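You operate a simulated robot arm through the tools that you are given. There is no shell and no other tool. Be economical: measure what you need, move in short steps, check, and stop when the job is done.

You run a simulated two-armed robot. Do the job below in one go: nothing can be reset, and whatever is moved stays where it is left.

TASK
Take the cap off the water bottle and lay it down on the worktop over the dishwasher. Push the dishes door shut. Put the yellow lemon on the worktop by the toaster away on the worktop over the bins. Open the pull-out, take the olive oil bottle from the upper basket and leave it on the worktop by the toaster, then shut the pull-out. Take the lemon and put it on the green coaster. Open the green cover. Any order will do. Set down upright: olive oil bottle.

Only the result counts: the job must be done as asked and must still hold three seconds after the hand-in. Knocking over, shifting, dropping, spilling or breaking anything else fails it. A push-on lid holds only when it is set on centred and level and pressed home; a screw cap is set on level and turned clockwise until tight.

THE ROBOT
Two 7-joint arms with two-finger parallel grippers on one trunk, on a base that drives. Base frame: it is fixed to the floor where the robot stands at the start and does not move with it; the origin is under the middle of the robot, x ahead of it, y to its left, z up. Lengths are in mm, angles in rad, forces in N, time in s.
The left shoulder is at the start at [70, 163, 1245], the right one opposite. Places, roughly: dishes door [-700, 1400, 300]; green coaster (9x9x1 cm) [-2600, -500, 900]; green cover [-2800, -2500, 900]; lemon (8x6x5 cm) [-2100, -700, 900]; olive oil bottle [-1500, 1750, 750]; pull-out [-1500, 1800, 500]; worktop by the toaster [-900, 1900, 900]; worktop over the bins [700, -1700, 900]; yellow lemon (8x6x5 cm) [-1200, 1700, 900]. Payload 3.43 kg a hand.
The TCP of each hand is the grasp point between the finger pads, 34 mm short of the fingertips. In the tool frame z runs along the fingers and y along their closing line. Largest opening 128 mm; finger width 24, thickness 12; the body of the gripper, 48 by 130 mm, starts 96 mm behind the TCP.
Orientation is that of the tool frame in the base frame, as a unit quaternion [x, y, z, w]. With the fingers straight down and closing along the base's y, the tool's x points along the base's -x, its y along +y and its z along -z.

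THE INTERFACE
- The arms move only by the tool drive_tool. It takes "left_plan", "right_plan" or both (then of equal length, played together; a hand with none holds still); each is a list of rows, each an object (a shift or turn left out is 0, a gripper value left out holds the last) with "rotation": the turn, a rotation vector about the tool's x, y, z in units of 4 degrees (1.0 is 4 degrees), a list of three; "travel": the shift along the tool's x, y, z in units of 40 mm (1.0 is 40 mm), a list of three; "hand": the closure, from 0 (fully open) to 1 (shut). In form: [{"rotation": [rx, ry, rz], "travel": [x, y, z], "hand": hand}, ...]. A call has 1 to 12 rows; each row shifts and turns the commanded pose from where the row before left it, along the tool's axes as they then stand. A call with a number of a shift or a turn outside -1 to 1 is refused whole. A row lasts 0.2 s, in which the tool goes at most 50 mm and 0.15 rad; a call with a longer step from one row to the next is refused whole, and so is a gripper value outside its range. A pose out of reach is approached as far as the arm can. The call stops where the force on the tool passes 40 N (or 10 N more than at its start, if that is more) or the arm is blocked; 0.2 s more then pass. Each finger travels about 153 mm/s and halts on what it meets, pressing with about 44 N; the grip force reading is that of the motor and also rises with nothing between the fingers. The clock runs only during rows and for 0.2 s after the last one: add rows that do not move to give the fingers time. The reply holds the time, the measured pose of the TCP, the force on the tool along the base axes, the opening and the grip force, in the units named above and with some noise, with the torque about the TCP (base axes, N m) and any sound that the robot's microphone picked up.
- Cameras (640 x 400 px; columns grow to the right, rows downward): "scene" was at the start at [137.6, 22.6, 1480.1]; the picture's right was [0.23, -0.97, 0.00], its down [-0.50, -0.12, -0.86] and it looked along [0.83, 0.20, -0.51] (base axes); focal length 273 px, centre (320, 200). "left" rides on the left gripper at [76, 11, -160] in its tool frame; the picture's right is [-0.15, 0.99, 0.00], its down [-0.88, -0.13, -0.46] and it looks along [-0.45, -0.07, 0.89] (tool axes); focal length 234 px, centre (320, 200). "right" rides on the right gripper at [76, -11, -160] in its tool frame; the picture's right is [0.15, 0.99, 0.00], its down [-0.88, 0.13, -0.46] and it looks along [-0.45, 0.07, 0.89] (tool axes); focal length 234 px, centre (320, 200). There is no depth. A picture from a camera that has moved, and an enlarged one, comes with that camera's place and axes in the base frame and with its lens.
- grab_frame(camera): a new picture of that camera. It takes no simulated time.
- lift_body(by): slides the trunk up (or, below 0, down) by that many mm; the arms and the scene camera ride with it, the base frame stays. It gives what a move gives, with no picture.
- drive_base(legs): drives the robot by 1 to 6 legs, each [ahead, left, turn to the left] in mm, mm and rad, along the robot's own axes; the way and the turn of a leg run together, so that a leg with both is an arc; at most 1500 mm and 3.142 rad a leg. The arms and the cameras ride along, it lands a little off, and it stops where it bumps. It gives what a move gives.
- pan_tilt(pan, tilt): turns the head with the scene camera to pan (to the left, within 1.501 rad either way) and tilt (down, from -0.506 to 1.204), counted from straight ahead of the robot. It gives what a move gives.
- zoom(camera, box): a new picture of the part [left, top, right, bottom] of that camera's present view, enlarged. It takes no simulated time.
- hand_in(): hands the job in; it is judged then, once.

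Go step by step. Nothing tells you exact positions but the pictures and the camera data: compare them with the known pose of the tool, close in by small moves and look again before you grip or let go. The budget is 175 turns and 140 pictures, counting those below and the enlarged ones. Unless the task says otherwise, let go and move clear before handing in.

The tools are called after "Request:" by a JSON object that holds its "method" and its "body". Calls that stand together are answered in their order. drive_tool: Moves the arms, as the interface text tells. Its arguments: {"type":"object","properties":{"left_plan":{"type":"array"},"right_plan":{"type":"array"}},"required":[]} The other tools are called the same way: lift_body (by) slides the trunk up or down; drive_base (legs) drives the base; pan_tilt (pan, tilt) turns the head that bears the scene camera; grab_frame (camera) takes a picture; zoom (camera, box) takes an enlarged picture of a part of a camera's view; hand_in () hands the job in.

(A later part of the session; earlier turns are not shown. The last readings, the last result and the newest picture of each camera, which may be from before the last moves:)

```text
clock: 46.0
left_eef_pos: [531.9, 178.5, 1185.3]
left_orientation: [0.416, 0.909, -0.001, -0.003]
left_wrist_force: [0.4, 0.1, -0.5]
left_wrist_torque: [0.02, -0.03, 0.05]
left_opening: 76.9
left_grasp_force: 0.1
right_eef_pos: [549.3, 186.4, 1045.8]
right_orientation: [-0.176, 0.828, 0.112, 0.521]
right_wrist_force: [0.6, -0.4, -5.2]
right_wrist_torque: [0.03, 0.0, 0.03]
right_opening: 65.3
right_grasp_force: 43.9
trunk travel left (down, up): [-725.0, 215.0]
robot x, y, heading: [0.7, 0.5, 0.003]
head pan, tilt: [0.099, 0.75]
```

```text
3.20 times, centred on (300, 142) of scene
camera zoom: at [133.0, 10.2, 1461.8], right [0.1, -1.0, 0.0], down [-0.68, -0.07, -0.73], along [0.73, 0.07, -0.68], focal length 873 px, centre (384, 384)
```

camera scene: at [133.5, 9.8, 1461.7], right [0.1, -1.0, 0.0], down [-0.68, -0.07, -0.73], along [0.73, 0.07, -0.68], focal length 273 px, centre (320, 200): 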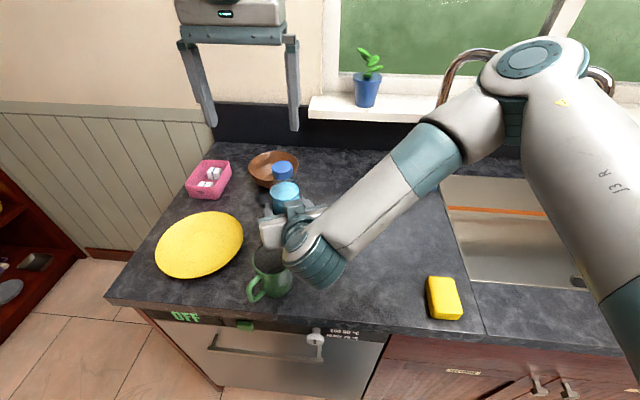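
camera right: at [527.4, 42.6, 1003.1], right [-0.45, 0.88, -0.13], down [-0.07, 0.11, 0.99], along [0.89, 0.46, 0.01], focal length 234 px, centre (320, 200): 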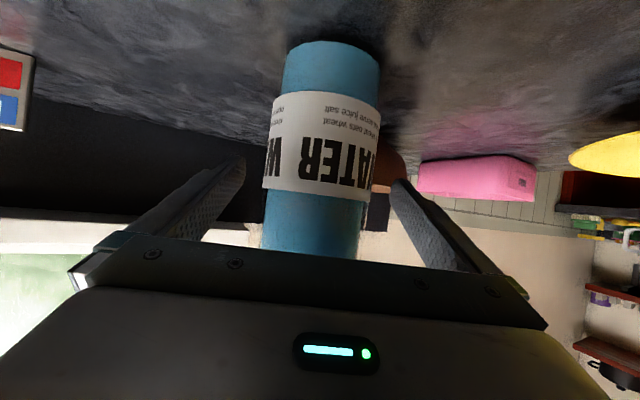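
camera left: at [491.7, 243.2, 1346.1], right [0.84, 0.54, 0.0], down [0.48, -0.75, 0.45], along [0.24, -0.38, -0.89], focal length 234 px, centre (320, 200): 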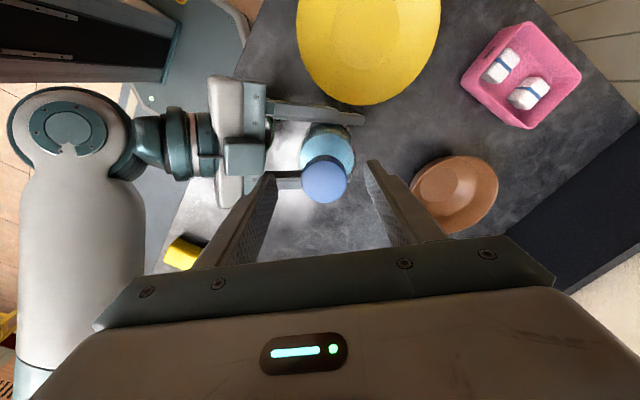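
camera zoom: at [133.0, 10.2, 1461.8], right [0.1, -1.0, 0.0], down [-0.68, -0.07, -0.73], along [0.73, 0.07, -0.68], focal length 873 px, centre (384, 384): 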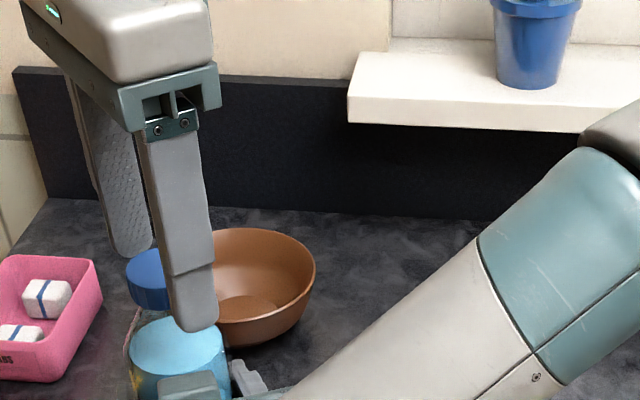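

Request:
{"method": "drive_tool", "body": {"left_plan": [{"travel": [0.2, 0.09, 0.05]}, {"hand": 0.6}, {"hand": 1}, {"hand": 1}, {"rotation": [0, 0, -1]}, {"rotation": [0, 0, -1]}, {"rotation": [0, 0, -1]}, {"rotation": [0, 0, -1]}, {"rotation": [0, 0, -1]}, {"rotation": [0, 0, -1]}, {"rotation": [0, 0, -1]}, {"rotation": [0, 0, -1]}]}}

Request:
{"method": "drive_tool", "body": {"left_plan": [{"rotation": [0, 0, -1]}, {"rotation": [0, 0, -1]}, {"rotation": [0, 0, -1]}, {"rotation": [0, 0, -1]}, {"rotation": [0, 0, -1]}, {"rotation": [0, 0, -1]}, {"rotation": [0, 0, -1]}, {"rotation": [0, 0, -1]}, {"rotation": [0, 0, -1]}, {"rotation": [0, 0, -1]}, {"rotation": [0, 0, -1]}, {"rotation": [0, 0, -1]}]}}

Request:
{"method": "drive_tool", "body": {"left_plan": [{"travel": [0, 0, -0.05]}, {"rotation": [0, 0, -1]}, {"rotation": [0, 0, -1]}, {"rotation": [0, 0, -1]}, {"rotation": [0, 0, -1]}, {"rotation": [0, 0, -1]}, {"rotation": [0, 0, -1]}, {"rotation": [0, 0, -1]}, {"rotation": [0, 0, -1]}, {"rotation": [0, 0, -1]}, {"rotation": [0, 0, -1]}, {}]}}

```text
clock: 48.6
left_eef_pos: [529.7, 186.0, 1184.8]
left_orientation: [0.149, 0.989, -0.001, -0.001]
left_wrist_force: [-6.3, -16.6, 3.2]
left_wrist_torque: [-0.87, 0.73, -0.15]
left_opening: 34.6
left_grasp_force: 44.0
right_eef_pos: [548.3, 185.5, 1046.6]
right_orientation: [-0.176, 0.827, 0.112, 0.521]
right_wrist_force: [5.4, 16.1, -7.5]
right_wrist_torque: [-1.41, 0.09, -0.15]
right_opening: 65.5
right_grasp_force: 44.0
trunk travel left (down, up): [-725.0, 215.0]
robot x, y, heading: [0.9, -1.4, 0.003]
head pan, tilt: [0.099, 0.75]
```

```text
clock: 51.2
left_eef_pos: [530.9, 184.6, 1183.7]
left_orientation: [-0.267, 0.964, -0.002, -0.001]
left_wrist_force: [8.5, -28.8, 11.2]
left_wrist_torque: [-1.52, -0.11, -0.32]
left_opening: 33.0
left_grasp_force: 44.3
right_eef_pos: [546.7, 186.3, 1046.6]
right_orientation: [-0.177, 0.828, 0.113, 0.521]
right_wrist_force: [-9.0, 28.7, -16.7]
right_wrist_torque: [-2.38, -1.38, -0.16]
right_opening: 66.6
right_grasp_force: 43.5
trunk travel left (down, up): [-725.0, 215.0]
robot x, y, heading: [-1.5, -0.1, -0.004]
head pan, tilt: [0.099, 0.75]
```

```text
clock: 53.8
left_eef_pos: [531.3, 184.0, 1185.9]
left_orientation: [-0.58, 0.814, -0.002, -0.003]
left_wrist_force: [19.0, -26.2, 4.0]
left_wrist_torque: [-1.58, -0.89, -0.23]
left_opening: 33.0
left_grasp_force: 44.2
right_eef_pos: [547.7, 185.4, 1045.1]
right_orientation: [-0.176, 0.828, 0.111, 0.52]
right_wrist_force: [-19.5, 26.8, -8.0]
right_wrist_torque: [-2.11, -1.89, -0.18]
right_opening: 68.1
right_grasp_force: 43.7
trunk travel left (down, up): [-725.0, 215.0]
robot x, y, heading: [0.6, 0.1, 0.002]
head pan, tilt: [0.099, 0.75]
```

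Request:
{"method": "drive_tool", "body": {"left_plan": [{"travel": [0.12, -0.1, 0]}, {"rotation": [0, 0, -1], "travel": [0, 0, -0.03]}, {"rotation": [0, 0, -1], "travel": [0, 0, -0.03]}, {"rotation": [0, 0, -1], "travel": [0, 0, -0.03]}, {"rotation": [0, 0, -1], "travel": [0, 0, -0.03]}, {"rotation": [0, 0, -1], "travel": [0, 0, -0.03]}, {"rotation": [0, 0, -1], "travel": [0, 0, -0.03]}, {"rotation": [0, 0, -1], "travel": [0, 0, -0.03]}, {"rotation": [0, 0, -1], "travel": [0, 0, -0.03]}, {}]}}

Request:
{"method": "zoom", "body": {"camera": "scene", "box": [200, 80, 400, 205]}}

```text
clock: 56.0
left_eef_pos: [532.2, 180.8, 1196.8]
left_orientation: [0.782, -0.623, -0.003, 0.002]
left_wrist_force: [3.8, -9.3, 3.0]
left_wrist_torque: [-0.33, -0.14, -0.11]
left_opening: 33.9
left_grasp_force: 44.3
right_eef_pos: [547.1, 186.0, 1044.0]
right_orientation: [-0.177, 0.828, 0.112, 0.52]
right_wrist_force: [-3.9, 9.1, -7.1]
right_wrist_torque: [-1.05, -0.6, -0.11]
right_opening: 67.2
right_grasp_force: 44.2
trunk travel left (down, up): [-725.0, 215.0]
robot x, y, heading: [1.2, 2.4, 0.0]
head pan, tilt: [0.099, 0.75]
```

```text
3.20 times, centred on (300, 142) of scene
camera zoom: at [133.0, 10.2, 1461.8], right [0.1, -1.0, 0.0], down [-0.68, -0.07, -0.73], along [0.73, 0.07, -0.68], focal length 873 px, centre (384, 384)
```

zoom: 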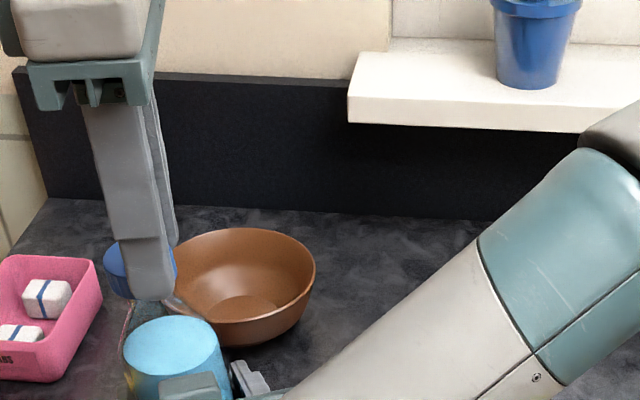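

Request:
{"method": "drive_tool", "body": {"left_plan": [{"travel": [0, 0, -0.2]}, {"travel": [0, 0, -0.3]}, {"travel": [0, 0, -0.5]}, {}]}}

Request:
{"method": "zoom", "body": {"camera": "scene", "box": [200, 80, 400, 205]}}

```text
clock: 57.0
left_eef_pos: [533.5, 180.8, 1235.1]
left_orientation: [0.782, -0.623, -0.002, 0.001]
left_wrist_force: [0.0, 0.4, -0.3]
left_wrist_torque: [0.0, 0.03, 0.01]
left_opening: 33.8
left_grasp_force: 44.0
right_eef_pos: [547.9, 185.0, 1045.7]
right_orientation: [-0.174, 0.828, 0.111, 0.522]
right_wrist_force: [0.0, -0.3, -4.6]
right_wrist_torque: [0.04, -0.03, -0.02]
right_opening: 65.2
right_grasp_force: 44.1
trunk travel left (down, up): [-725.0, 215.0]
robot x, y, heading: [-0.4, -1.9, 0.001]
head pan, tilt: [0.099, 0.75]
```

```text
3.20 times, centred on (300, 142) of scene
camera zoom: at [133.3, 10.3, 1461.7], right [0.1, -1.0, 0.0], down [-0.68, -0.07, -0.73], along [0.73, 0.07, -0.68], focal length 873 px, centre (384, 384)
```

zoom: 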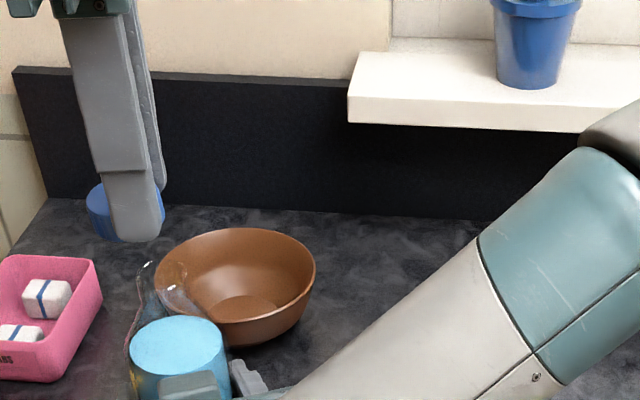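

The cap is off. I return the bottle to its place.

Request:
{"method": "drive_tool", "body": {"right_plan": [{"travel": [-0.175, -0.605, 0.358]}, {"travel": [-0.175, -0.605, 0.358]}, {"travel": [-0.175, -0.605, 0.358]}, {"travel": [-0.175, -0.605, 0.358]}, {"travel": [-0.175, -0.605, 0.358]}, {}]}}

Request:
{"method": "drive_tool", "body": {"right_plan": [{"travel": [0.4, 0, 0.2]}, {"travel": [0.3, 0, 0.15]}, {}]}}

Request:
{"method": "grab_frame", "body": {"camera": "scene"}}

```text
clock: 58.4
left_eef_pos: [532.4, 181.9, 1234.3]
left_orientation: [0.782, -0.623, -0.003, 0.002]
left_wrist_force: [-0.2, 0.1, 0.0]
left_wrist_torque: [-0.05, 0.03, 0.0]
left_opening: 33.9
left_grasp_force: 44.1
right_eef_pos: [670.1, 108.6, 1045.6]
right_orientation: [-0.176, 0.828, 0.111, 0.52]
right_wrist_force: [0.6, -0.2, -4.9]
right_wrist_torque: [-0.01, -0.03, -0.04]
right_opening: 65.3
right_grasp_force: 44.0
trunk travel left (down, up): [-725.0, 215.0]
robot x, y, heading: [2.9, -3.7, 0.001]
head pan, tilt: [0.099, 0.75]
```

```text
clock: 59.2
left_eef_pos: [534.4, 179.6, 1235.9]
left_orientation: [0.781, -0.624, -0.002, 0.002]
left_wrist_force: [0.4, 0.2, 0.1]
left_wrist_torque: [-0.01, -0.01, -0.01]
left_opening: 33.9
left_grasp_force: 44.1
right_eef_pos: [671.7, 106.1, 1028.2]
right_orientation: [-0.175, 0.828, 0.112, 0.521]
right_wrist_force: [0.0, -0.1, -4.5]
right_wrist_torque: [0.0, -0.03, 0.04]
right_opening: 65.1
right_grasp_force: 43.9
right hand out of reach, approached as far as the arm can: row 2
trunk travel left (down, up): [-725.0, 215.0]
robot x, y, heading: [0.2, -5.6, -0.001]
head pan, tilt: [0.099, 0.75]
```

```text
107 pictures are left
camera scene: at [133.5, 9.4, 1461.7], right [0.1, -1.0, 0.0], down [-0.68, -0.07, -0.73], along [0.73, 0.07, -0.68], focal length 273 px, centre (320, 200)
```

scene: 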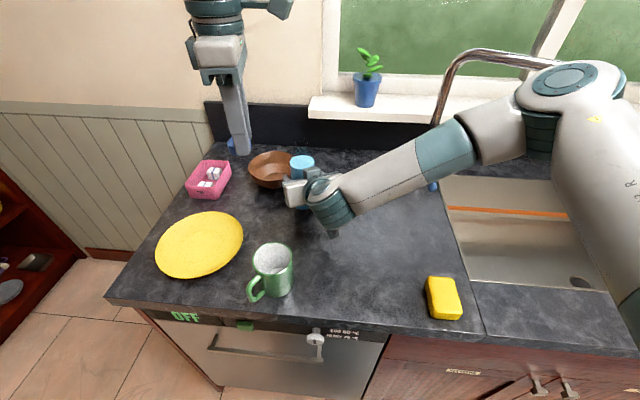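

The right arm hits its reach limit descending, so I lower the trunk instead.

Request:
{"method": "lift_body", "body": {"by": -18}}

Request:
{"method": "lift_body", "body": {"by": -5}}

```text
clock: 59.9
left_eef_pos: [533.8, 181.3, 1217.6]
left_orientation: [0.782, -0.623, -0.002, 0.002]
left_wrist_force: [0.3, -0.6, -0.1]
left_wrist_torque: [0.01, -0.01, -0.01]
left_opening: 33.7
left_grasp_force: 43.8
right_eef_pos: [672.6, 107.8, 1009.5]
right_orientation: [-0.174, 0.828, 0.11, 0.521]
right_wrist_force: [-0.3, 0.3, -4.0]
right_wrist_torque: [0.01, 0.0, 0.03]
right_opening: 65.2
right_grasp_force: 44.4
trunk travel left (down, up): [-707.0, 233.0]
robot x, y, heading: [-0.5, -0.4, -0.001]
head pan, tilt: [0.099, 0.75]
```

```text
clock: 60.4
left_eef_pos: [532.1, 180.9, 1212.7]
left_orientation: [0.783, -0.623, -0.002, 0.002]
left_wrist_force: [0.2, -0.9, 0.3]
left_wrist_torque: [-0.02, -0.01, -0.01]
left_opening: 34.1
left_grasp_force: 43.6
right_eef_pos: [671.1, 109.0, 1007.3]
right_orientation: [-0.175, 0.826, 0.112, 0.524]
right_wrist_force: [0.7, 0.9, 5.2]
right_wrist_torque: [-0.14, 0.13, -0.01]
right_opening: 65.0
right_grasp_force: 44.0
trunk travel left (down, up): [-702.0, 238.0]
robot x, y, heading: [2.5, -4.2, 0.004]
head pan, tilt: [0.099, 0.75]
```

Contact with the worktop. I release and look.

Request:
{"method": "drive_tool", "body": {"right_plan": [{"hand": 0.4}, {"hand": 0.2}, {"hand": 0}, {"hand": 0}]}}

Request:
{"method": "grab_frame", "body": {"camera": "right"}}

```text
clock: 61.4
left_eef_pos: [533.0, 180.0, 1212.6]
left_orientation: [0.782, -0.623, -0.002, 0.001]
left_wrist_force: [0.2, 1.0, 0.1]
left_wrist_torque: [0.01, -0.02, -0.02]
left_opening: 33.8
left_grasp_force: 43.7
right_eef_pos: [671.3, 109.0, 1005.3]
right_orientation: [-0.175, 0.828, 0.111, 0.521]
right_wrist_force: [0.3, 0.3, 0.8]
right_wrist_torque: [0.02, 0.01, 0.01]
right_opening: 128.0
right_grasp_force: 0.0
trunk travel left (down, up): [-702.0, 238.0]
robot x, y, heading: [-3.2, -2.1, 0.002]
head pan, tilt: [0.099, 0.75]
```

```text
106 pictures are left
camera right: at [513.8, 26.3, 1006.6], right [-0.46, 0.88, -0.13], down [-0.08, 0.11, 0.99], along [0.88, 0.47, 0.02], focal length 234 px, centre (320, 200)
```

right: 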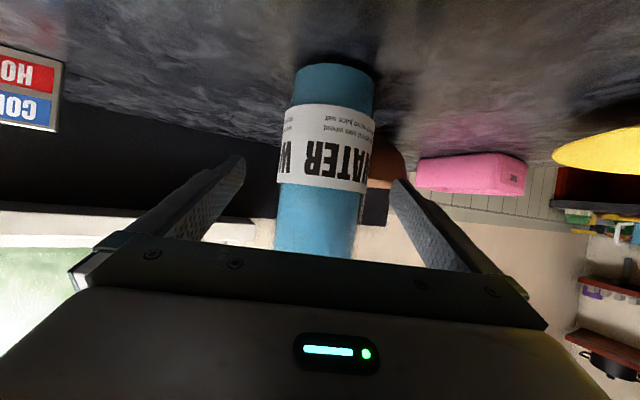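

The bottle stands upright. The right hand backs off while the left unwinds; then I lower the cap straight down to a free spot.

Request:
{"method": "drive_tool", "body": {"right_plan": [{"travel": [0, 0, -1]}, {"travel": [0, 0, -1]}, {"travel": [0, 0, -1]}, {"travel": [0, 0, -1]}, {"travel": [-1, -0.3, 0]}, {"travel": [-1, -0.3, 0]}, {"travel": [-0.5, -0.8, 0]}, {"travel": [0, -1, 0]}, {"travel": [0, -1, 0]}, {"travel": [0, -1, 0]}, {}, {}], "left_plan": [{"rotation": [0, 0, 1]}, {"rotation": [0, 0, 1]}, {"rotation": [0, 0, 1]}, {"rotation": [0, 0, 1]}, {"rotation": [0, 0, 1]}, {"rotation": [0, 0, 1]}, {"rotation": [0, 0, 1]}, {"rotation": [0, 0, 1]}, {"rotation": [0, 0, 1]}, {"rotation": [0, 0, 1]}, {"rotation": [0, 0, 1]}, {"rotation": [0, 0, 1]}]}}

Request:
{"method": "drive_tool", "body": {"left_plan": [{"rotation": [0, 0, 1]}, {"rotation": [0, 0, 1]}, {"rotation": [0, 0, 1]}, {"rotation": [0, 0, 1]}, {"rotation": [0, 0, 1]}, {"rotation": [0, 0, 1]}, {"rotation": [0, 0, 1]}, {"rotation": [0, 0, 1]}, {"travel": [0, 0, 1]}, {"travel": [0, 0, 1]}, {"travel": [0, 0, 1]}, {"travel": [0, 0, 1]}]}}

Request:
{"method": "grab_frame", "body": {"camera": "scene"}}

Request:
{"method": "grab_frame", "body": {"camera": "left"}}

```text
clock: 64.0
left_eef_pos: [532.4, 180.2, 1213.2]
left_orientation: [-0.46, 0.888, 0.001, -0.002]
left_wrist_force: [0.7, -0.4, 0.0]
left_wrist_torque: [-0.06, -0.01, -0.02]
left_opening: 34.0
left_grasp_force: 44.2
right_eef_pos: [652.0, -93.4, 1163.3]
right_orientation: [-0.176, 0.828, 0.111, 0.521]
right_wrist_force: [0.5, -0.2, 0.6]
right_wrist_torque: [-0.03, 0.01, -0.04]
right_opening: 128.1
right_grasp_force: 0.1
trunk travel left (down, up): [-702.0, 238.0]
robot x, y, heading: [-0.7, 0.5, -0.0]
head pan, tilt: [0.099, 0.75]
```

```text
clock: 66.6
left_eef_pos: [534.3, 182.7, 1052.2]
left_orientation: [-0.198, 0.98, 0.001, -0.002]
left_wrist_force: [0.5, 0.7, 0.4]
left_wrist_torque: [0.0, 0.03, -0.02]
left_opening: 33.9
left_grasp_force: 44.0
right_eef_pos: [651.3, -91.9, 1162.9]
right_orientation: [-0.175, 0.828, 0.111, 0.521]
right_wrist_force: [0.1, 0.0, -0.4]
right_wrist_torque: [-0.01, 0.02, -0.01]
right_opening: 127.7
right_grasp_force: 0.1
trunk travel left (down, up): [-702.0, 238.0]
robot x, y, heading: [1.0, 2.1, 0.002]
head pan, tilt: [0.099, 0.75]
```

```text
105 pictures are left
camera scene: at [134.0, 10.5, 1438.7], right [0.1, -0.99, 0.0], down [-0.68, -0.07, -0.73], along [0.73, 0.07, -0.68], focal length 273 px, centre (320, 200)
```

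scene: 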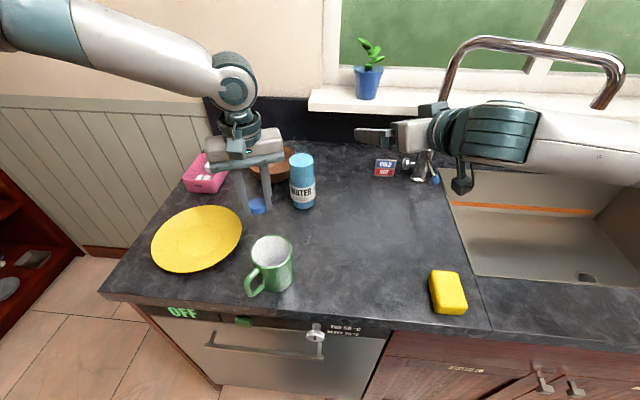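

```text
104 pictures are left
camera left: at [460.7, 163.5, 1212.3], right [-0.25, 0.97, 0.0], down [0.86, 0.22, 0.45], along [0.44, 0.11, -0.89], focal length 234 px, centre (320, 200)
```

left: 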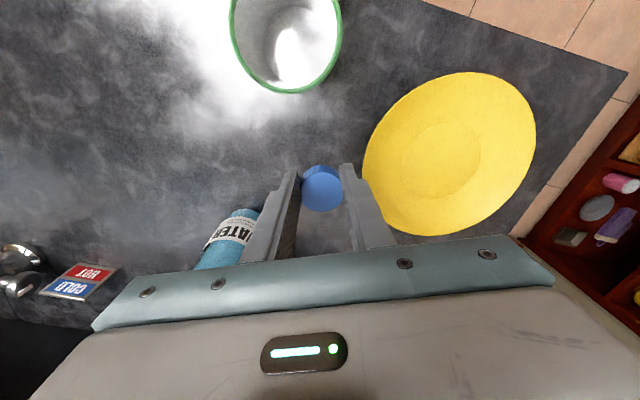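

Request:
{"method": "drive_tool", "body": {"left_plan": [{"travel": [0, -0.5, 0]}, {"travel": [0, 0, 0.8]}, {"travel": [0, 0, 0.7]}, {"travel": [0, 0, 0.4]}, {"travel": [0, 0, 0.15]}, {"travel": [0, 0, 0.1]}, {"travel": [0, 0, 0.1]}, {}]}}

Request:
{"method": "grab_frame", "body": {"camera": "left"}}

Request:
{"method": "zoom", "body": {"camera": "scene", "box": [200, 120, 360, 220]}}

```text
clock: 68.4
left_eef_pos: [535.2, 172.1, 967.5]
left_orientation: [-0.198, 0.98, 0.0, -0.002]
left_wrist_force: [0.2, 0.0, 1.3]
left_wrist_torque: [0.0, 0.01, 0.02]
left_opening: 33.7
left_grasp_force: 44.5
left hand out of reach, approached as far as the arm can: row 4, 6
right_eef_pos: [650.6, -92.2, 1163.5]
right_orientation: [-0.175, 0.828, 0.111, 0.521]
right_wrist_force: [0.2, 0.4, -0.4]
right_wrist_torque: [-0.01, 0.02, -0.01]
right_opening: 128.0
right_grasp_force: 0.0
trunk travel left (down, up): [-702.0, 238.0]
robot x, y, heading: [-0.4, -1.1, 0.002]
head pan, tilt: [0.099, 0.75]
```

```text
103 pictures are left
camera left: at [460.4, 154.0, 1127.2], right [-0.25, 0.97, 0.0], down [0.86, 0.22, 0.45], along [0.44, 0.11, -0.89], focal length 234 px, centre (320, 200)
```

left: 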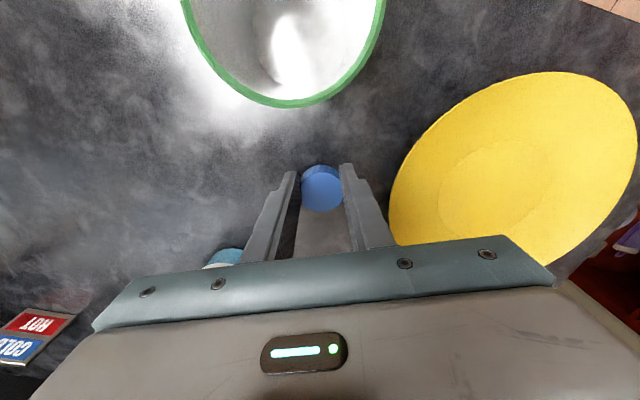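

```text
4.00 times, centred on (280, 170) of scene
camera zoom: at [132.5, 9.9, 1438.8], right [0.1, -1.0, 0.0], down [-0.68, -0.07, -0.73], along [0.73, 0.07, -0.68], focal length 1091 px, centre (480, 320)
```

zoom: 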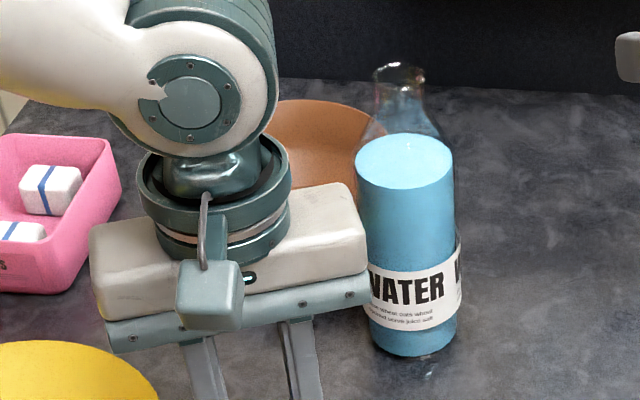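

Request:
{"method": "drive_tool", "body": {"left_plan": [{"travel": [0, 0, 0.08]}, {"travel": [0, 0, 0.08]}, {}]}}

```text
clock: 69.2
left_eef_pos: [534.3, 175.0, 962.4]
left_orientation: [-0.198, 0.98, -0.001, -0.002]
left_wrist_force: [0.4, -0.6, 0.6]
left_wrist_torque: [-0.02, -0.01, -0.02]
left_opening: 34.1
left_grasp_force: 44.4
left hand out of reach, approached as far as the arm can: row 1
right_eef_pos: [651.1, -93.6, 1163.2]
right_orientation: [-0.175, 0.828, 0.111, 0.521]
right_wrist_force: [0.4, 0.7, 0.8]
right_wrist_torque: [0.0, -0.01, -0.03]
right_opening: 128.1
right_grasp_force: 0.1
trunk travel left (down, up): [-702.0, 238.0]
robot x, y, heading: [-3.2, 1.8, 0.005]
head pan, tilt: [0.099, 0.75]
```

Request:
{"method": "lift_body", "body": {"by": -6}}

Request:
{"method": "lift_body", "body": {"by": -5}}

```text
clock: 69.8
left_eef_pos: [532.0, 175.0, 957.9]
left_orientation: [-0.198, 0.98, -0.001, -0.001]
left_wrist_force: [-1.1, 3.5, 19.2]
left_wrist_torque: [0.38, -0.36, 0.08]
left_opening: 33.8
left_grasp_force: 44.7
right_eef_pos: [649.1, -92.6, 1158.7]
right_orientation: [-0.175, 0.827, 0.112, 0.522]
right_wrist_force: [0.0, 0.8, 0.0]
right_wrist_torque: [0.0, 0.01, -0.04]
right_opening: 128.1
right_grasp_force: 0.1
trunk travel left (down, up): [-696.0, 244.0]
robot x, y, heading: [-1.4, 0.3, -0.001]
head pan, tilt: [0.099, 0.75]
```

```text
clock: 70.2
left_eef_pos: [532.8, 174.1, 958.0]
left_orientation: [-0.198, 0.98, -0.003, 0.001]
left_wrist_force: [-10.2, 1.4, 17.0]
left_wrist_torque: [0.22, 0.06, 0.19]
left_opening: 34.0
left_grasp_force: 43.9
right_eef_pos: [650.3, -91.7, 1155.4]
right_orientation: [-0.176, 0.827, 0.111, 0.522]
right_wrist_force: [0.7, -0.5, -0.2]
right_wrist_torque: [-0.02, -0.04, -0.04]
right_opening: 127.7
right_grasp_force: 0.2
trunk travel left (down, up): [-693.0, 247.0]
robot x, y, heading: [1.0, -0.2, 0.005]
head pan, tilt: [0.099, 0.75]
stopped: the force on the tool passed its limit (the readings are from after the stop); the commanded pose is now the measured one
```

Down on the worktop (about z 924). I open and lift clear.

Request:
{"method": "lift_body", "body": {"by": 3}}

Request:
{"method": "drive_tool", "body": {"left_plan": [{"hand": 0.6}, {"hand": 0.5}, {"hand": 0.5}, {"travel": [0, 0, -0.5]}, {"travel": [0, 0, -0.9]}, {"travel": [0, 0, -0.9]}, {"travel": [0, 0, -0.9]}, {"travel": [0, 0, -0.9]}, {"travel": [0.5, 0, -0.5]}]}}

Request:
{"method": "grab_frame", "body": {"camera": "scene"}}

```text
clock: 70.7
left_eef_pos: [536.1, 175.0, 957.9]
left_orientation: [-0.199, 0.98, -0.001, 0.002]
left_wrist_force: [0.3, 0.3, 0.2]
left_wrist_torque: [0.02, 0.01, -0.02]
left_opening: 34.0
left_grasp_force: 43.8
right_eef_pos: [650.2, -92.9, 1156.9]
right_orientation: [-0.175, 0.828, 0.111, 0.521]
right_wrist_force: [0.2, -0.1, 0.7]
right_wrist_torque: [-0.01, 0.03, 0.01]
right_opening: 128.3
right_grasp_force: 0.0
trunk travel left (down, up): [-696.0, 244.0]
robot x, y, heading: [0.2, 0.5, -0.001]
head pan, tilt: [0.099, 0.75]
```

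```text
clock: 72.7
left_eef_pos: [515.1, 165.4, 1141.6]
left_orientation: [-0.199, 0.98, -0.001, 0.001]
left_wrist_force: [0.1, -0.2, -0.9]
left_wrist_torque: [-0.01, -0.03, 0.0]
left_opening: 63.7
left_grasp_force: 0.1
right_eef_pos: [651.6, -92.7, 1158.0]
right_orientation: [-0.175, 0.827, 0.112, 0.522]
right_wrist_force: [-0.4, 0.2, -0.7]
right_wrist_torque: [0.01, 0.0, 0.01]
right_opening: 127.8
right_grasp_force: 0.1
trunk travel left (down, up): [-696.0, 244.0]
robot x, y, heading: [-2.1, -0.8, -0.001]
head pan, tilt: [0.099, 0.75]
```

```text
101 pictures are left
camera scene: at [131.5, 9.6, 1433.1], right [0.1, -0.99, 0.0], down [-0.68, -0.07, -0.73], along [0.73, 0.07, -0.68], focal length 273 px, centre (320, 200)
```

scene: 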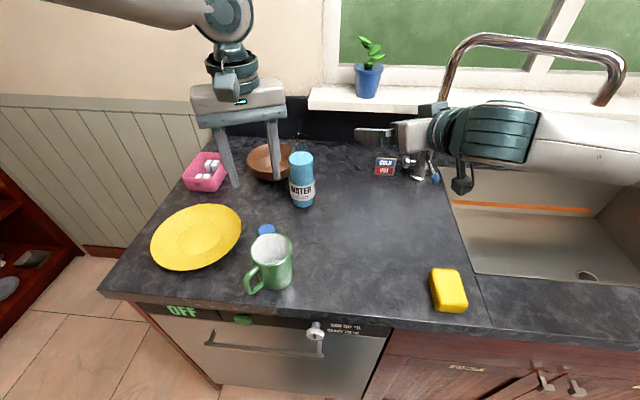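

The cap lies on the worktop over the dishwasher. I retract both arms for driving.

Request:
{"method": "drive_tool", "body": {"right_plan": [{"travel": [0.055, -0.05, -0.9]}, {"travel": [0.055, -0.05, -0.9]}, {"travel": [0.055, -0.05, -0.9]}, {"travel": [0.055, -0.05, -0.9]}, {"travel": [0.055, -0.05, -0.9]}, {"travel": [0.055, -0.05, -0.9]}, {"travel": [0.055, -0.05, -0.9]}, {"travel": [0.055, -0.05, -0.9]}, {}, {}], "left_plan": [{"travel": [0, 0, -0.9]}, {"travel": [0, 0, -0.9]}, {"travel": [0.27, 0.42, -0.5]}, {"travel": [0.27, 0.42, -0.5]}, {"travel": [0.27, 0.42, -0.5]}, {"travel": [0.27, 0.42, 0]}, {"travel": [0.4, 0.42, 0]}, {"travel": [0.4, 0.42, 0]}, {"travel": [0.4, 0.42, 0]}, {"travel": [0.4, 0.42, 0]}]}}

Request:
{"method": "drive_tool", "body": {"right_plan": [{"rotation": [0, 1, 0]}, {"rotation": [0, 1, 0]}, {"rotation": [0, 1, 0]}, {"rotation": [0, 1, 0]}, {"rotation": [0, 1, 0]}, {"rotation": [0, 1, 0]}, {"rotation": [0, 1, 0]}, {"rotation": [0, 1, 0]}, {"rotation": [0, 1, 0]}, {"rotation": [0, 1, 0]}, {"rotation": [0, 1, 0]}, {"rotation": [0, 1, 0]}], "left_plan": [{"rotation": [0, 0, 1]}, {"rotation": [0, 0, 1]}, {"rotation": [0, 0, 1]}, {"rotation": [0, 0, 1]}, {"rotation": [0, 0, 1]}, {"rotation": [0, 0, 1]}, {"travel": [0.5, 0, 0]}, {"travel": [0.5, 0, 0]}, {}, {}, {}, {"hand": 0}]}}

Request:
{"method": "drive_tool", "body": {"right_plan": [{"rotation": [0, 1, 0]}, {"rotation": [0, 1, 0]}, {"rotation": [0, 1, 0]}, {"rotation": [0, 1, 0]}, {"rotation": [0, 0, 1]}, {"rotation": [0, 0, 1]}, {"rotation": [0, 0, 1]}, {"rotation": [0, 0, 1]}, {"rotation": [0, 0, 1]}, {"rotation": [0, 0, 1]}]}}

Request:
{"method": "grab_frame", "body": {"camera": "scene"}}

```text
clock: 74.9
left_eef_pos: [362.4, 248.9, 1274.9]
left_orientation: [-0.198, 0.98, -0.002, 0.002]
left_wrist_force: [-0.1, 0.0, -0.1]
left_wrist_torque: [0.05, -0.07, 0.03]
left_opening: 64.0
left_grasp_force: 0.1
right_eef_pos: [493.4, -223.3, 1312.6]
right_orientation: [-0.177, 0.828, 0.112, 0.52]
right_wrist_force: [-0.7, -0.5, 0.6]
right_wrist_torque: [-0.02, 0.01, -0.02]
right_opening: 128.1
right_grasp_force: 0.1
right hand out of reach, approached as far as the arm can: row 3, 4, 5, 6, 7, 8
trunk travel left (down, up): [-696.0, 244.0]
robot x, y, heading: [-3.3, -2.0, 0.001]
head pan, tilt: [0.099, 0.75]
```

```text
clock: 77.5
left_eef_pos: [326.5, 251.4, 1274.1]
left_orientation: [0.01, 1.0, -0.002, 0.001]
left_wrist_force: [0.4, -0.5, -0.7]
left_wrist_torque: [0.0, 0.02, 0.0]
left_opening: 128.0
left_grasp_force: 0.1
right_eef_pos: [495.1, -223.5, 1307.9]
right_orientation: [-0.205, 0.968, 0.03, 0.138]
right_wrist_force: [0.6, -0.5, -0.5]
right_wrist_torque: [0.02, 0.04, 0.01]
right_opening: 127.9
right_grasp_force: 0.0
trunk travel left (down, up): [-696.0, 244.0]
robot x, y, heading: [0.8, -2.4, -0.002]
head pan, tilt: [0.099, 0.75]
```

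```text
clock: 79.7
left_eef_pos: [325.5, 251.5, 1273.8]
left_orientation: [0.01, 1.0, -0.002, 0.002]
left_wrist_force: [1.2, 0.3, -0.7]
left_wrist_torque: [0.01, -0.05, -0.01]
left_opening: 127.5
left_grasp_force: 0.1
right_eef_pos: [495.0, -225.4, 1308.7]
right_orientation: [0.001, 1.0, 0.003, 0.004]
right_wrist_force: [0.2, 0.4, 0.3]
right_wrist_torque: [-0.02, 0.0, 0.02]
right_opening: 128.1
right_grasp_force: 0.0
trunk travel left (down, up): [-696.0, 244.0]
robot x, y, heading: [-5.5, -2.1, 0.005]
head pan, tilt: [0.099, 0.75]
```

```text
100 pictures are left
camera scene: at [132.4, 10.1, 1433.1], right [0.1, -0.99, 0.0], down [-0.68, -0.07, -0.73], along [0.73, 0.07, -0.68], focal length 273 px, centre (320, 200)
```

scene: 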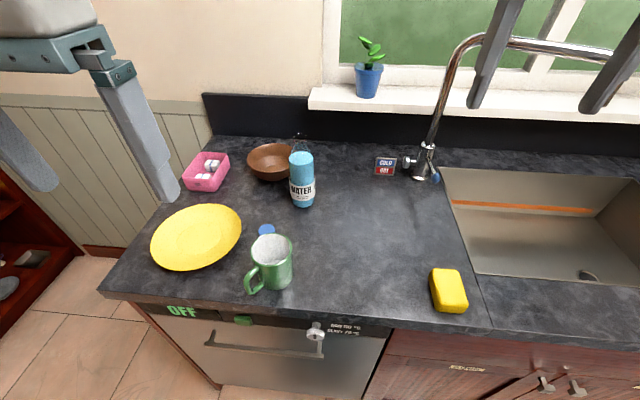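

Request:
{"method": "drive_tool", "body": {"right_plan": [{"travel": [1, 0, 0]}, {"travel": [1, 0, 0]}, {"travel": [1, 0, 0]}, {"travel": [1, 0, 0]}]}}

Request:
{"method": "drive_base", "body": {"legs": [[-350, 0, 0], [0, 0, 1.57]]}}

Request:
{"method": "pan_tilt", "body": {"pan": 0.0, "tilt": 0.45}}

Request:
{"method": "grab_frame", "body": {"camera": "scene"}}

Request:
{"method": "pan_tilt", "body": {"pan": 1.1, "tilt": 0.45}}

Request:
{"method": "grab_frame", "body": {"camera": "scene"}}

```text
clock: 80.7
left_eef_pos: [324.1, 251.3, 1274.8]
left_orientation: [0.01, 1.0, -0.001, 0.001]
left_wrist_force: [-0.3, 0.1, -0.3]
left_wrist_torque: [0.01, -0.03, 0.01]
left_opening: 128.1
left_grasp_force: 0.1
right_eef_pos: [334.1, -225.5, 1308.1]
right_orientation: [0.001, 1.0, 0.002, 0.004]
right_wrist_force: [0.8, 0.2, -0.8]
right_wrist_torque: [0.0, -0.02, -0.02]
right_opening: 128.0
right_grasp_force: 0.1
trunk travel left (down, up): [-696.0, 244.0]
robot x, y, heading: [0.5, 0.8, -0.0]
head pan, tilt: [0.099, 0.75]
```

```text
clock: 86.9
left_eef_pos: [-616.6, 312.1, 1274.8]
left_orientation: [0.717, -0.697, -0.001, -0.003]
left_wrist_force: [-0.3, 0.2, -0.1]
left_wrist_torque: [-0.03, 0.01, -0.02]
left_opening: 128.1
left_grasp_force: 0.2
right_eef_pos: [-140.7, 344.4, 1307.4]
right_orientation: [0.724, -0.69, -0.004, 0.0]
right_wrist_force: [-0.3, 0.2, -0.3]
right_wrist_torque: [0.01, 0.03, -0.02]
right_opening: 128.4
right_grasp_force: 0.1
trunk travel left (down, up): [-696.0, 244.0]
robot x, y, heading: [-352.1, -0.2, 1.617]
head pan, tilt: [0.099, 0.75]
```

```text
clock: 87.7
left_eef_pos: [-616.4, 311.0, 1274.6]
left_orientation: [0.717, -0.697, 0.0, -0.001]
left_wrist_force: [0.4, -1.0, 0.0]
left_wrist_torque: [0.0, 0.02, 0.03]
left_opening: 128.1
left_grasp_force: 0.0
right_eef_pos: [-141.1, 344.7, 1306.7]
right_orientation: [0.723, -0.69, -0.004, 0.0]
right_wrist_force: [0.5, -0.2, 0.5]
right_wrist_torque: [0.01, 0.0, -0.02]
right_opening: 128.3
right_grasp_force: 0.1
trunk travel left (down, up): [-696.0, 244.0]
robot x, y, heading: [-351.0, 0.0, 1.617]
head pan, tilt: [0.0, 0.45]
```

```text
99 pictures are left
camera scene: at [-357.2, 142.6, 1459.4], right [1.0, 0.05, 0.0], down [0.02, -0.44, -0.9], along [-0.04, 0.9, -0.44], focal length 273 px, centre (320, 200)
```

scene: 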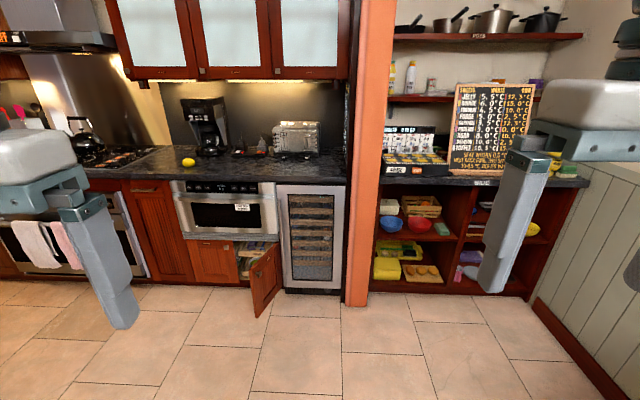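

```text
clock: 89.0
left_eef_pos: [-615.7, 312.0, 1273.9]
left_orientation: [0.717, -0.697, -0.001, -0.002]
left_wrist_force: [0.1, 1.4, 0.3]
left_wrist_torque: [0.03, 0.01, 0.03]
left_opening: 127.9
left_grasp_force: 0.1
right_eef_pos: [-140.4, 344.1, 1306.0]
right_orientation: [0.724, -0.69, -0.003, 0.0]
right_wrist_force: [-0.3, 0.0, 0.4]
right_wrist_torque: [0.02, -0.03, 0.01]
right_opening: 127.9
right_grasp_force: 0.1
trunk travel left (down, up): [-696.0, 244.0]
robot x, y, heading: [-351.4, -0.9, 1.611]
head pan, tilt: [1.1, 0.45]
```

```text
98 pictures are left
camera scene: at [-436.5, 88.7, 1459.5], right [0.41, 0.91, 0.0], down [0.4, -0.18, -0.9], along [-0.82, 0.37, -0.44], focal length 273 px, centre (320, 200)
```

scene: 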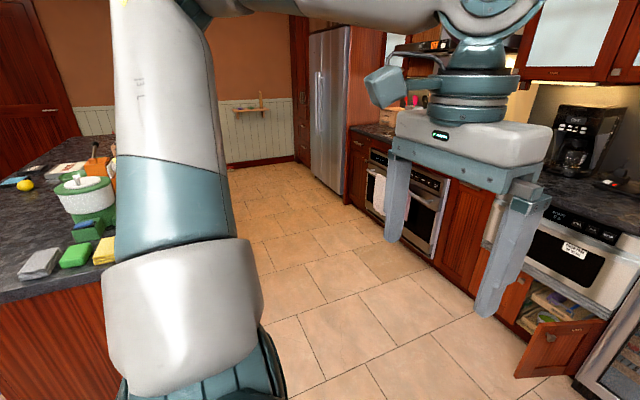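

The dishes door is hinged on its right with its free edge toward me; the pull-out panel is left of the microwave, and the lemon and toaster are on that counter. I drive closer to it.

Request:
{"method": "drive_base", "body": {"legs": [[0, 0, -0.04], [450, 100, 0]]}}

Request:
{"method": "pan_tilt", "body": {"pan": 0.15, "tilt": 0.75}}

Request:
{"method": "grab_frame", "body": {"camera": "scene"}}

```text
clock: 92.2
left_eef_pos: [-709.7, 767.3, 1275.3]
left_orientation: [-0.703, 0.711, 0.0, 0.002]
left_wrist_force: [0.0, 0.4, 0.4]
left_wrist_torque: [-0.02, -0.01, -0.01]
left_opening: 128.1
left_grasp_force: 0.0
right_eef_pos: [-232.9, 781.5, 1307.3]
right_orientation: [0.71, -0.704, -0.005, 0.0]
right_wrist_force: [0.5, 0.2, -0.4]
right_wrist_torque: [-0.01, -0.02, 0.0]
right_opening: 128.2
right_grasp_force: 0.1
trunk travel left (down, up): [-696.0, 244.0]
robot x, y, heading: [-454.9, 442.9, 1.574]
head pan, tilt: [1.1, 0.45]
```

```text
clock: 93.4
left_eef_pos: [-709.3, 769.5, 1274.7]
left_orientation: [-0.703, 0.711, 0.0, 0.002]
left_wrist_force: [-0.3, 0.3, -0.1]
left_wrist_torque: [0.02, 0.0, -0.02]
left_opening: 128.4
left_grasp_force: 0.1
right_eef_pos: [-232.8, 781.5, 1307.3]
right_orientation: [0.71, -0.705, -0.004, 0.0]
right_wrist_force: [-0.3, 0.6, 0.3]
right_wrist_torque: [-0.01, -0.02, 0.0]
right_opening: 128.1
right_grasp_force: 0.0
trunk travel left (down, up): [-696.0, 244.0]
robot x, y, heading: [-456.5, 447.0, 1.583]
head pan, tilt: [0.15, 0.75]
```

```text
97 pictures are left
camera scene: at [-469.7, 579.0, 1433.1], right [0.99, 0.16, 0.0], down [0.11, -0.67, -0.73], along [-0.12, 0.72, -0.68], focal length 273 px, centre (320, 200)
```

scene: 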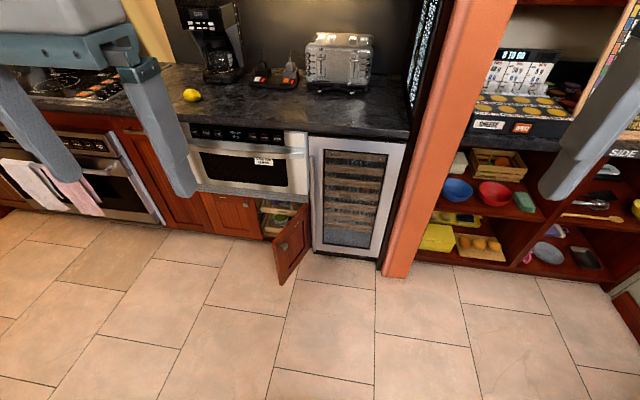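

Door hinge is near (-697,1540) and its free edge near (-795,1310), z 100–470. I drive beside it, lower the trunk, and shape the left hand into a forward-pointing fist.

Request:
{"method": "drive_base", "body": {"legs": [[380, 190, -0.01]]}}

Request:
{"method": "lift_body", "body": {"by": -620}}

Request:
{"method": "drive_tool", "body": {"left_plan": [{"rotation": [0, -1, 0], "hand": 1}, {"rotation": [0, -1, 0]}, {"rotation": [0, -1, 0]}, {"rotation": [0, -1, 0]}, {"rotation": [0, -1, 0]}, {"rotation": [0, -1, 0]}, {"rotation": [0, -1, 0]}, {"rotation": [0, -1, 0]}, {"rotation": [0, -1, 0]}, {"rotation": [0, -1, 0]}, {"rotation": [0, -1, 0]}, {"rotation": [0, -1, 0]}]}}

Request:
{"method": "pan_tilt", "body": {"pan": 0.2, "tilt": 0.7}}

Request:
{"method": "grab_frame", "body": {"camera": "scene"}}

```text
clock: 96.0
left_eef_pos: [-892.1, 1151.9, 1273.7]
left_orientation: [-0.695, 0.719, 0.001, 0.003]
left_wrist_force: [0.2, 0.1, 0.4]
left_wrist_torque: [0.0, 0.01, -0.02]
left_opening: 128.0
left_grasp_force: 0.1
right_eef_pos: [-415.2, 1157.1, 1306.2]
right_orientation: [-0.702, 0.712, 0.005, 0.001]
right_wrist_force: [0.2, 0.0, 0.9]
right_wrist_torque: [0.01, 0.04, 0.03]
right_opening: 127.7
right_grasp_force: 0.0
trunk travel left (down, up): [-696.0, 244.0]
robot x, y, heading: [-645.7, 828.5, 1.561]
head pan, tilt: [0.15, 0.75]
```

```text
refused: -620 is not a number from -400 to 400
```

```text
clock: 98.6
left_eef_pos: [-896.5, 1187.5, 1348.2]
left_orientation: [-0.635, 0.656, 0.282, 0.294]
left_wrist_force: [0.4, 0.1, -0.9]
left_wrist_torque: [0.01, -0.01, 0.0]
left_opening: 0.0
left_grasp_force: 33.0
left hand out of reach, approached as far as the arm can: row 7, 8, 9, 10, 11, 12
right_eef_pos: [-415.0, 1155.5, 1307.4]
right_orientation: [-0.703, 0.711, 0.004, 0.001]
right_wrist_force: [0.3, -0.7, 0.1]
right_wrist_torque: [-0.01, 0.01, -0.02]
right_opening: 128.4
right_grasp_force: 0.0
trunk travel left (down, up): [-696.0, 244.0]
robot x, y, heading: [-646.1, 823.0, 1.558]
head pan, tilt: [0.15, 0.75]
```

```text
clock: 99.2
left_eef_pos: [-896.0, 1186.7, 1347.7]
left_orientation: [-0.636, 0.656, 0.282, 0.293]
left_wrist_force: [-0.2, 0.4, 0.4]
left_wrist_torque: [0.0, 0.04, -0.01]
left_opening: 0.0
left_grasp_force: 33.2
right_eef_pos: [-415.2, 1157.1, 1307.1]
right_orientation: [-0.702, 0.712, 0.004, 0.0]
right_wrist_force: [0.3, -0.1, -0.3]
right_wrist_torque: [0.01, -0.01, 0.03]
right_opening: 127.9
right_grasp_force: 0.1
trunk travel left (down, up): [-696.0, 244.0]
robot x, y, heading: [-644.5, 826.2, 1.555]
head pan, tilt: [0.201, 0.7]
```

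```text
96 pictures are left
camera scene: at [-661.0, 959.9, 1437.3], right [0.98, 0.19, 0.0], down [0.12, -0.63, -0.76], along [-0.14, 0.75, -0.64], focal length 273 px, centre (320, 200)
```

scene: 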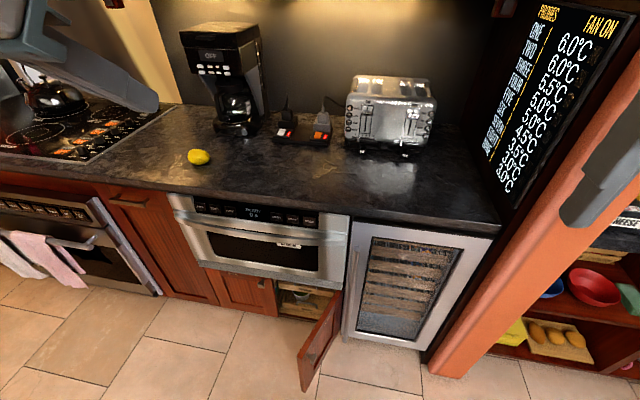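

Request:
{"method": "lift_body", "body": {"by": -400}}

Request:
{"method": "lift_body", "body": {"by": -220}}

Request:
{"method": "drive_tool", "body": {"left_plan": [{"travel": [0, -1, 0]}, {"travel": [0, -1, 0]}, {"travel": [0, -1, 0]}, {"travel": [0, -1, 0]}, {"travel": [1, 0, 0]}, {"travel": [1, 0, 0]}, {"travel": [1, 0, 0]}, {"travel": [1, 0, 0]}, {}]}}

Request:
{"method": "grab_frame", "body": {"camera": "scene"}}

```text
clock: 103.1
left_eef_pos: [-897.5, 1186.7, 947.6]
left_orientation: [-0.636, 0.656, 0.282, 0.292]
left_wrist_force: [0.1, -0.4, 0.2]
left_wrist_torque: [0.0, 0.01, 0.01]
left_opening: 0.0
left_grasp_force: 32.9
right_eef_pos: [-415.3, 1156.5, 906.2]
right_orientation: [-0.703, 0.712, 0.004, 0.0]
right_wrist_force: [0.6, 0.5, 0.6]
right_wrist_torque: [0.0, 0.03, 0.0]
right_opening: 128.0
right_grasp_force: 0.1
trunk travel left (down, up): [-296.0, 644.0]
robot x, y, heading: [-642.5, 824.7, 1.556]
head pan, tilt: [0.201, 0.7]
```

```text
clock: 105.4
left_eef_pos: [-897.3, 1187.4, 728.2]
left_orientation: [-0.636, 0.656, 0.283, 0.293]
left_wrist_force: [-0.5, 0.8, -0.1]
left_wrist_torque: [-0.03, -0.01, -0.02]
left_opening: 0.0
left_grasp_force: 32.5
right_eef_pos: [-415.4, 1156.4, 688.0]
right_orientation: [-0.702, 0.712, 0.005, 0.0]
right_wrist_force: [-0.5, 0.3, -0.5]
right_wrist_torque: [0.01, -0.02, 0.02]
right_opening: 127.7
right_grasp_force: 0.0
trunk travel left (down, up): [-76.0, 864.0]
robot x, y, heading: [-641.8, 824.7, 1.558]
head pan, tilt: [0.201, 0.7]
```

```text
clock: 107.4
left_eef_pos: [-758.7, 1117.4, 723.5]
left_orientation: [-0.637, 0.655, 0.282, 0.293]
left_wrist_force: [-0.4, -0.3, -0.1]
left_wrist_torque: [0.0, 0.02, 0.03]
left_opening: 0.1
left_grasp_force: 32.3
left hand out of reach, approached as far as the arm can: row 4, 5, 6, 7, 8
right_eef_pos: [-415.4, 1155.8, 687.7]
right_orientation: [-0.702, 0.712, 0.004, 0.001]
right_wrist_force: [-0.5, 0.5, -0.5]
right_wrist_torque: [0.02, -0.02, -0.01]
right_opening: 128.0
right_grasp_force: 0.1
trunk travel left (down, up): [-76.0, 864.0]
robot x, y, heading: [-642.2, 823.9, 1.555]
head pan, tilt: [0.201, 0.7]
```

```text
95 pictures are left
camera scene: at [-661.1, 959.2, 816.2], right [0.98, 0.19, 0.0], down [0.12, -0.64, -0.76], along [-0.14, 0.74, -0.65], focal length 273 px, centre (320, 200)
```

scene: 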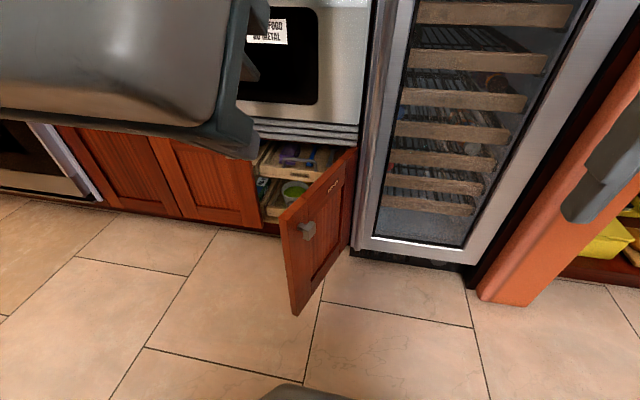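

The knob is at z≈424; I'll push below it at z≈310. Moving the fist down beside the door.

Request:
{"method": "drive_tool", "body": {"left_plan": [{"travel": [0.43, -0.11, 0.88]}, {"travel": [0.43, -0.11, 0.88]}, {"travel": [0.43, -0.11, 0.88]}, {"travel": [0.43, -0.11, 0.88]}, {"travel": [0.43, -0.11, 0.88]}, {"travel": [0.43, -0.11, 0.88]}, {"travel": [0.43, -0.11, 0.88]}, {"travel": [0.43, -0.11, 0.88]}, {}]}}

Request:
{"method": "grab_frame", "body": {"camera": "scene"}}

Request:
{"method": "grab_frame", "body": {"camera": "left"}}

```text
clock: 109.4
left_eef_pos: [-756.6, 1267.5, 647.0]
left_orientation: [-0.636, 0.656, 0.282, 0.293]
left_wrist_force: [-0.2, 0.7, 0.3]
left_wrist_torque: [-0.01, 0.01, -0.03]
left_opening: 0.1
left_grasp_force: 33.0
left hand out of reach, approached as far as the arm can: row 1, 2, 3, 4, 5, 6, 7, 8
right_eef_pos: [-416.0, 1156.4, 686.9]
right_orientation: [-0.702, 0.712, 0.004, 0.0]
right_wrist_force: [0.3, 0.4, -0.4]
right_wrist_torque: [-0.02, 0.02, 0.01]
right_opening: 128.1
right_grasp_force: 0.0
trunk travel left (down, up): [-76.0, 864.0]
robot x, y, heading: [-645.2, 825.7, 1.566]
head pan, tilt: [0.201, 0.7]
```

```text
94 pictures are left
camera scene: at [-661.0, 959.9, 817.3], right [0.98, 0.19, 0.0], down [0.12, -0.63, -0.76], along [-0.14, 0.75, -0.64], focal length 273 px, centre (320, 200)
```

scene: 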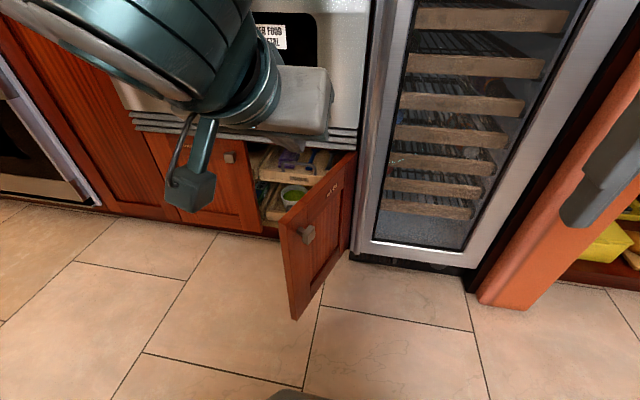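

```text
93 pictures are left
camera left: at [-774.6, 1100.6, 699.0], right [-0.99, 0.13, 0.11], down [0.14, 0.25, 0.96], along [0.1, 0.96, -0.26], focal length 234 px, centre (320, 200)
```

left: 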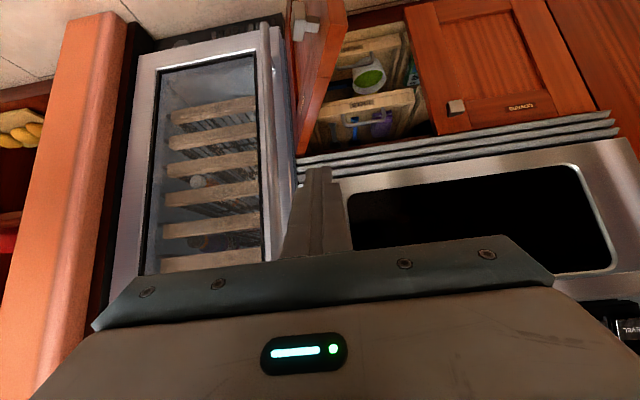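

The arm is too folded here; I back the base off 200 mm and try again further out.

Request:
{"method": "drive_base", "body": {"legs": [[-200, 0, 0]]}}

Request:
{"method": "drive_tool", "body": {"left_plan": [{"travel": [0.6, -0.11, 0.6]}, {"travel": [0.6, -0.11, 0.6]}, {"travel": [0.6, -0.11, 0.6]}, {"travel": [0.6, -0.11, 0.6]}, {"travel": [0.6, -0.11, 0.6]}, {"travel": [0.6, -0.11, 0.6]}, {"travel": [0.6, -0.11, 0.6]}, {"travel": [0.6, -0.11, 0.6]}, {}]}}

```text
clock: 111.0
left_eef_pos: [-758.5, 1068.6, 648.5]
left_orientation: [-0.637, 0.656, 0.282, 0.292]
left_wrist_force: [-0.2, 1.3, 0.5]
left_wrist_torque: [0.02, 0.02, -0.01]
left_opening: 0.0
left_grasp_force: 33.2
right_eef_pos: [-418.6, 955.9, 687.1]
right_orientation: [-0.703, 0.711, 0.005, 0.0]
right_wrist_force: [-0.2, 0.5, -0.4]
right_wrist_torque: [0.0, 0.01, -0.02]
right_opening: 127.6
right_grasp_force: 0.1
trunk travel left (down, up): [-76.0, 864.0]
robot x, y, heading: [-646.5, 624.2, 1.558]
head pan, tilt: [0.201, 0.7]
```

```text
clock: 113.0
left_eef_pos: [-774.9, 1165.7, 455.8]
left_orientation: [-0.636, 0.657, 0.28, 0.293]
left_wrist_force: [-0.2, -0.3, -0.3]
left_wrist_torque: [0.01, -0.01, 0.01]
left_opening: 0.0
left_grasp_force: 33.1
left hand out of reach, approached as far as the arm can: row 1, 2, 3, 4, 5, 6, 7, 8
right_eef_pos: [-417.8, 956.7, 687.6]
right_orientation: [-0.703, 0.712, 0.004, 0.001]
right_wrist_force: [-0.6, 0.0, 0.3]
right_wrist_torque: [-0.01, 0.01, 0.02]
right_opening: 128.1
right_grasp_force: 0.1
trunk travel left (down, up): [-76.0, 864.0]
robot x, y, heading: [-647.8, 626.3, 1.557]
head pan, tilt: [0.201, 0.7]
```

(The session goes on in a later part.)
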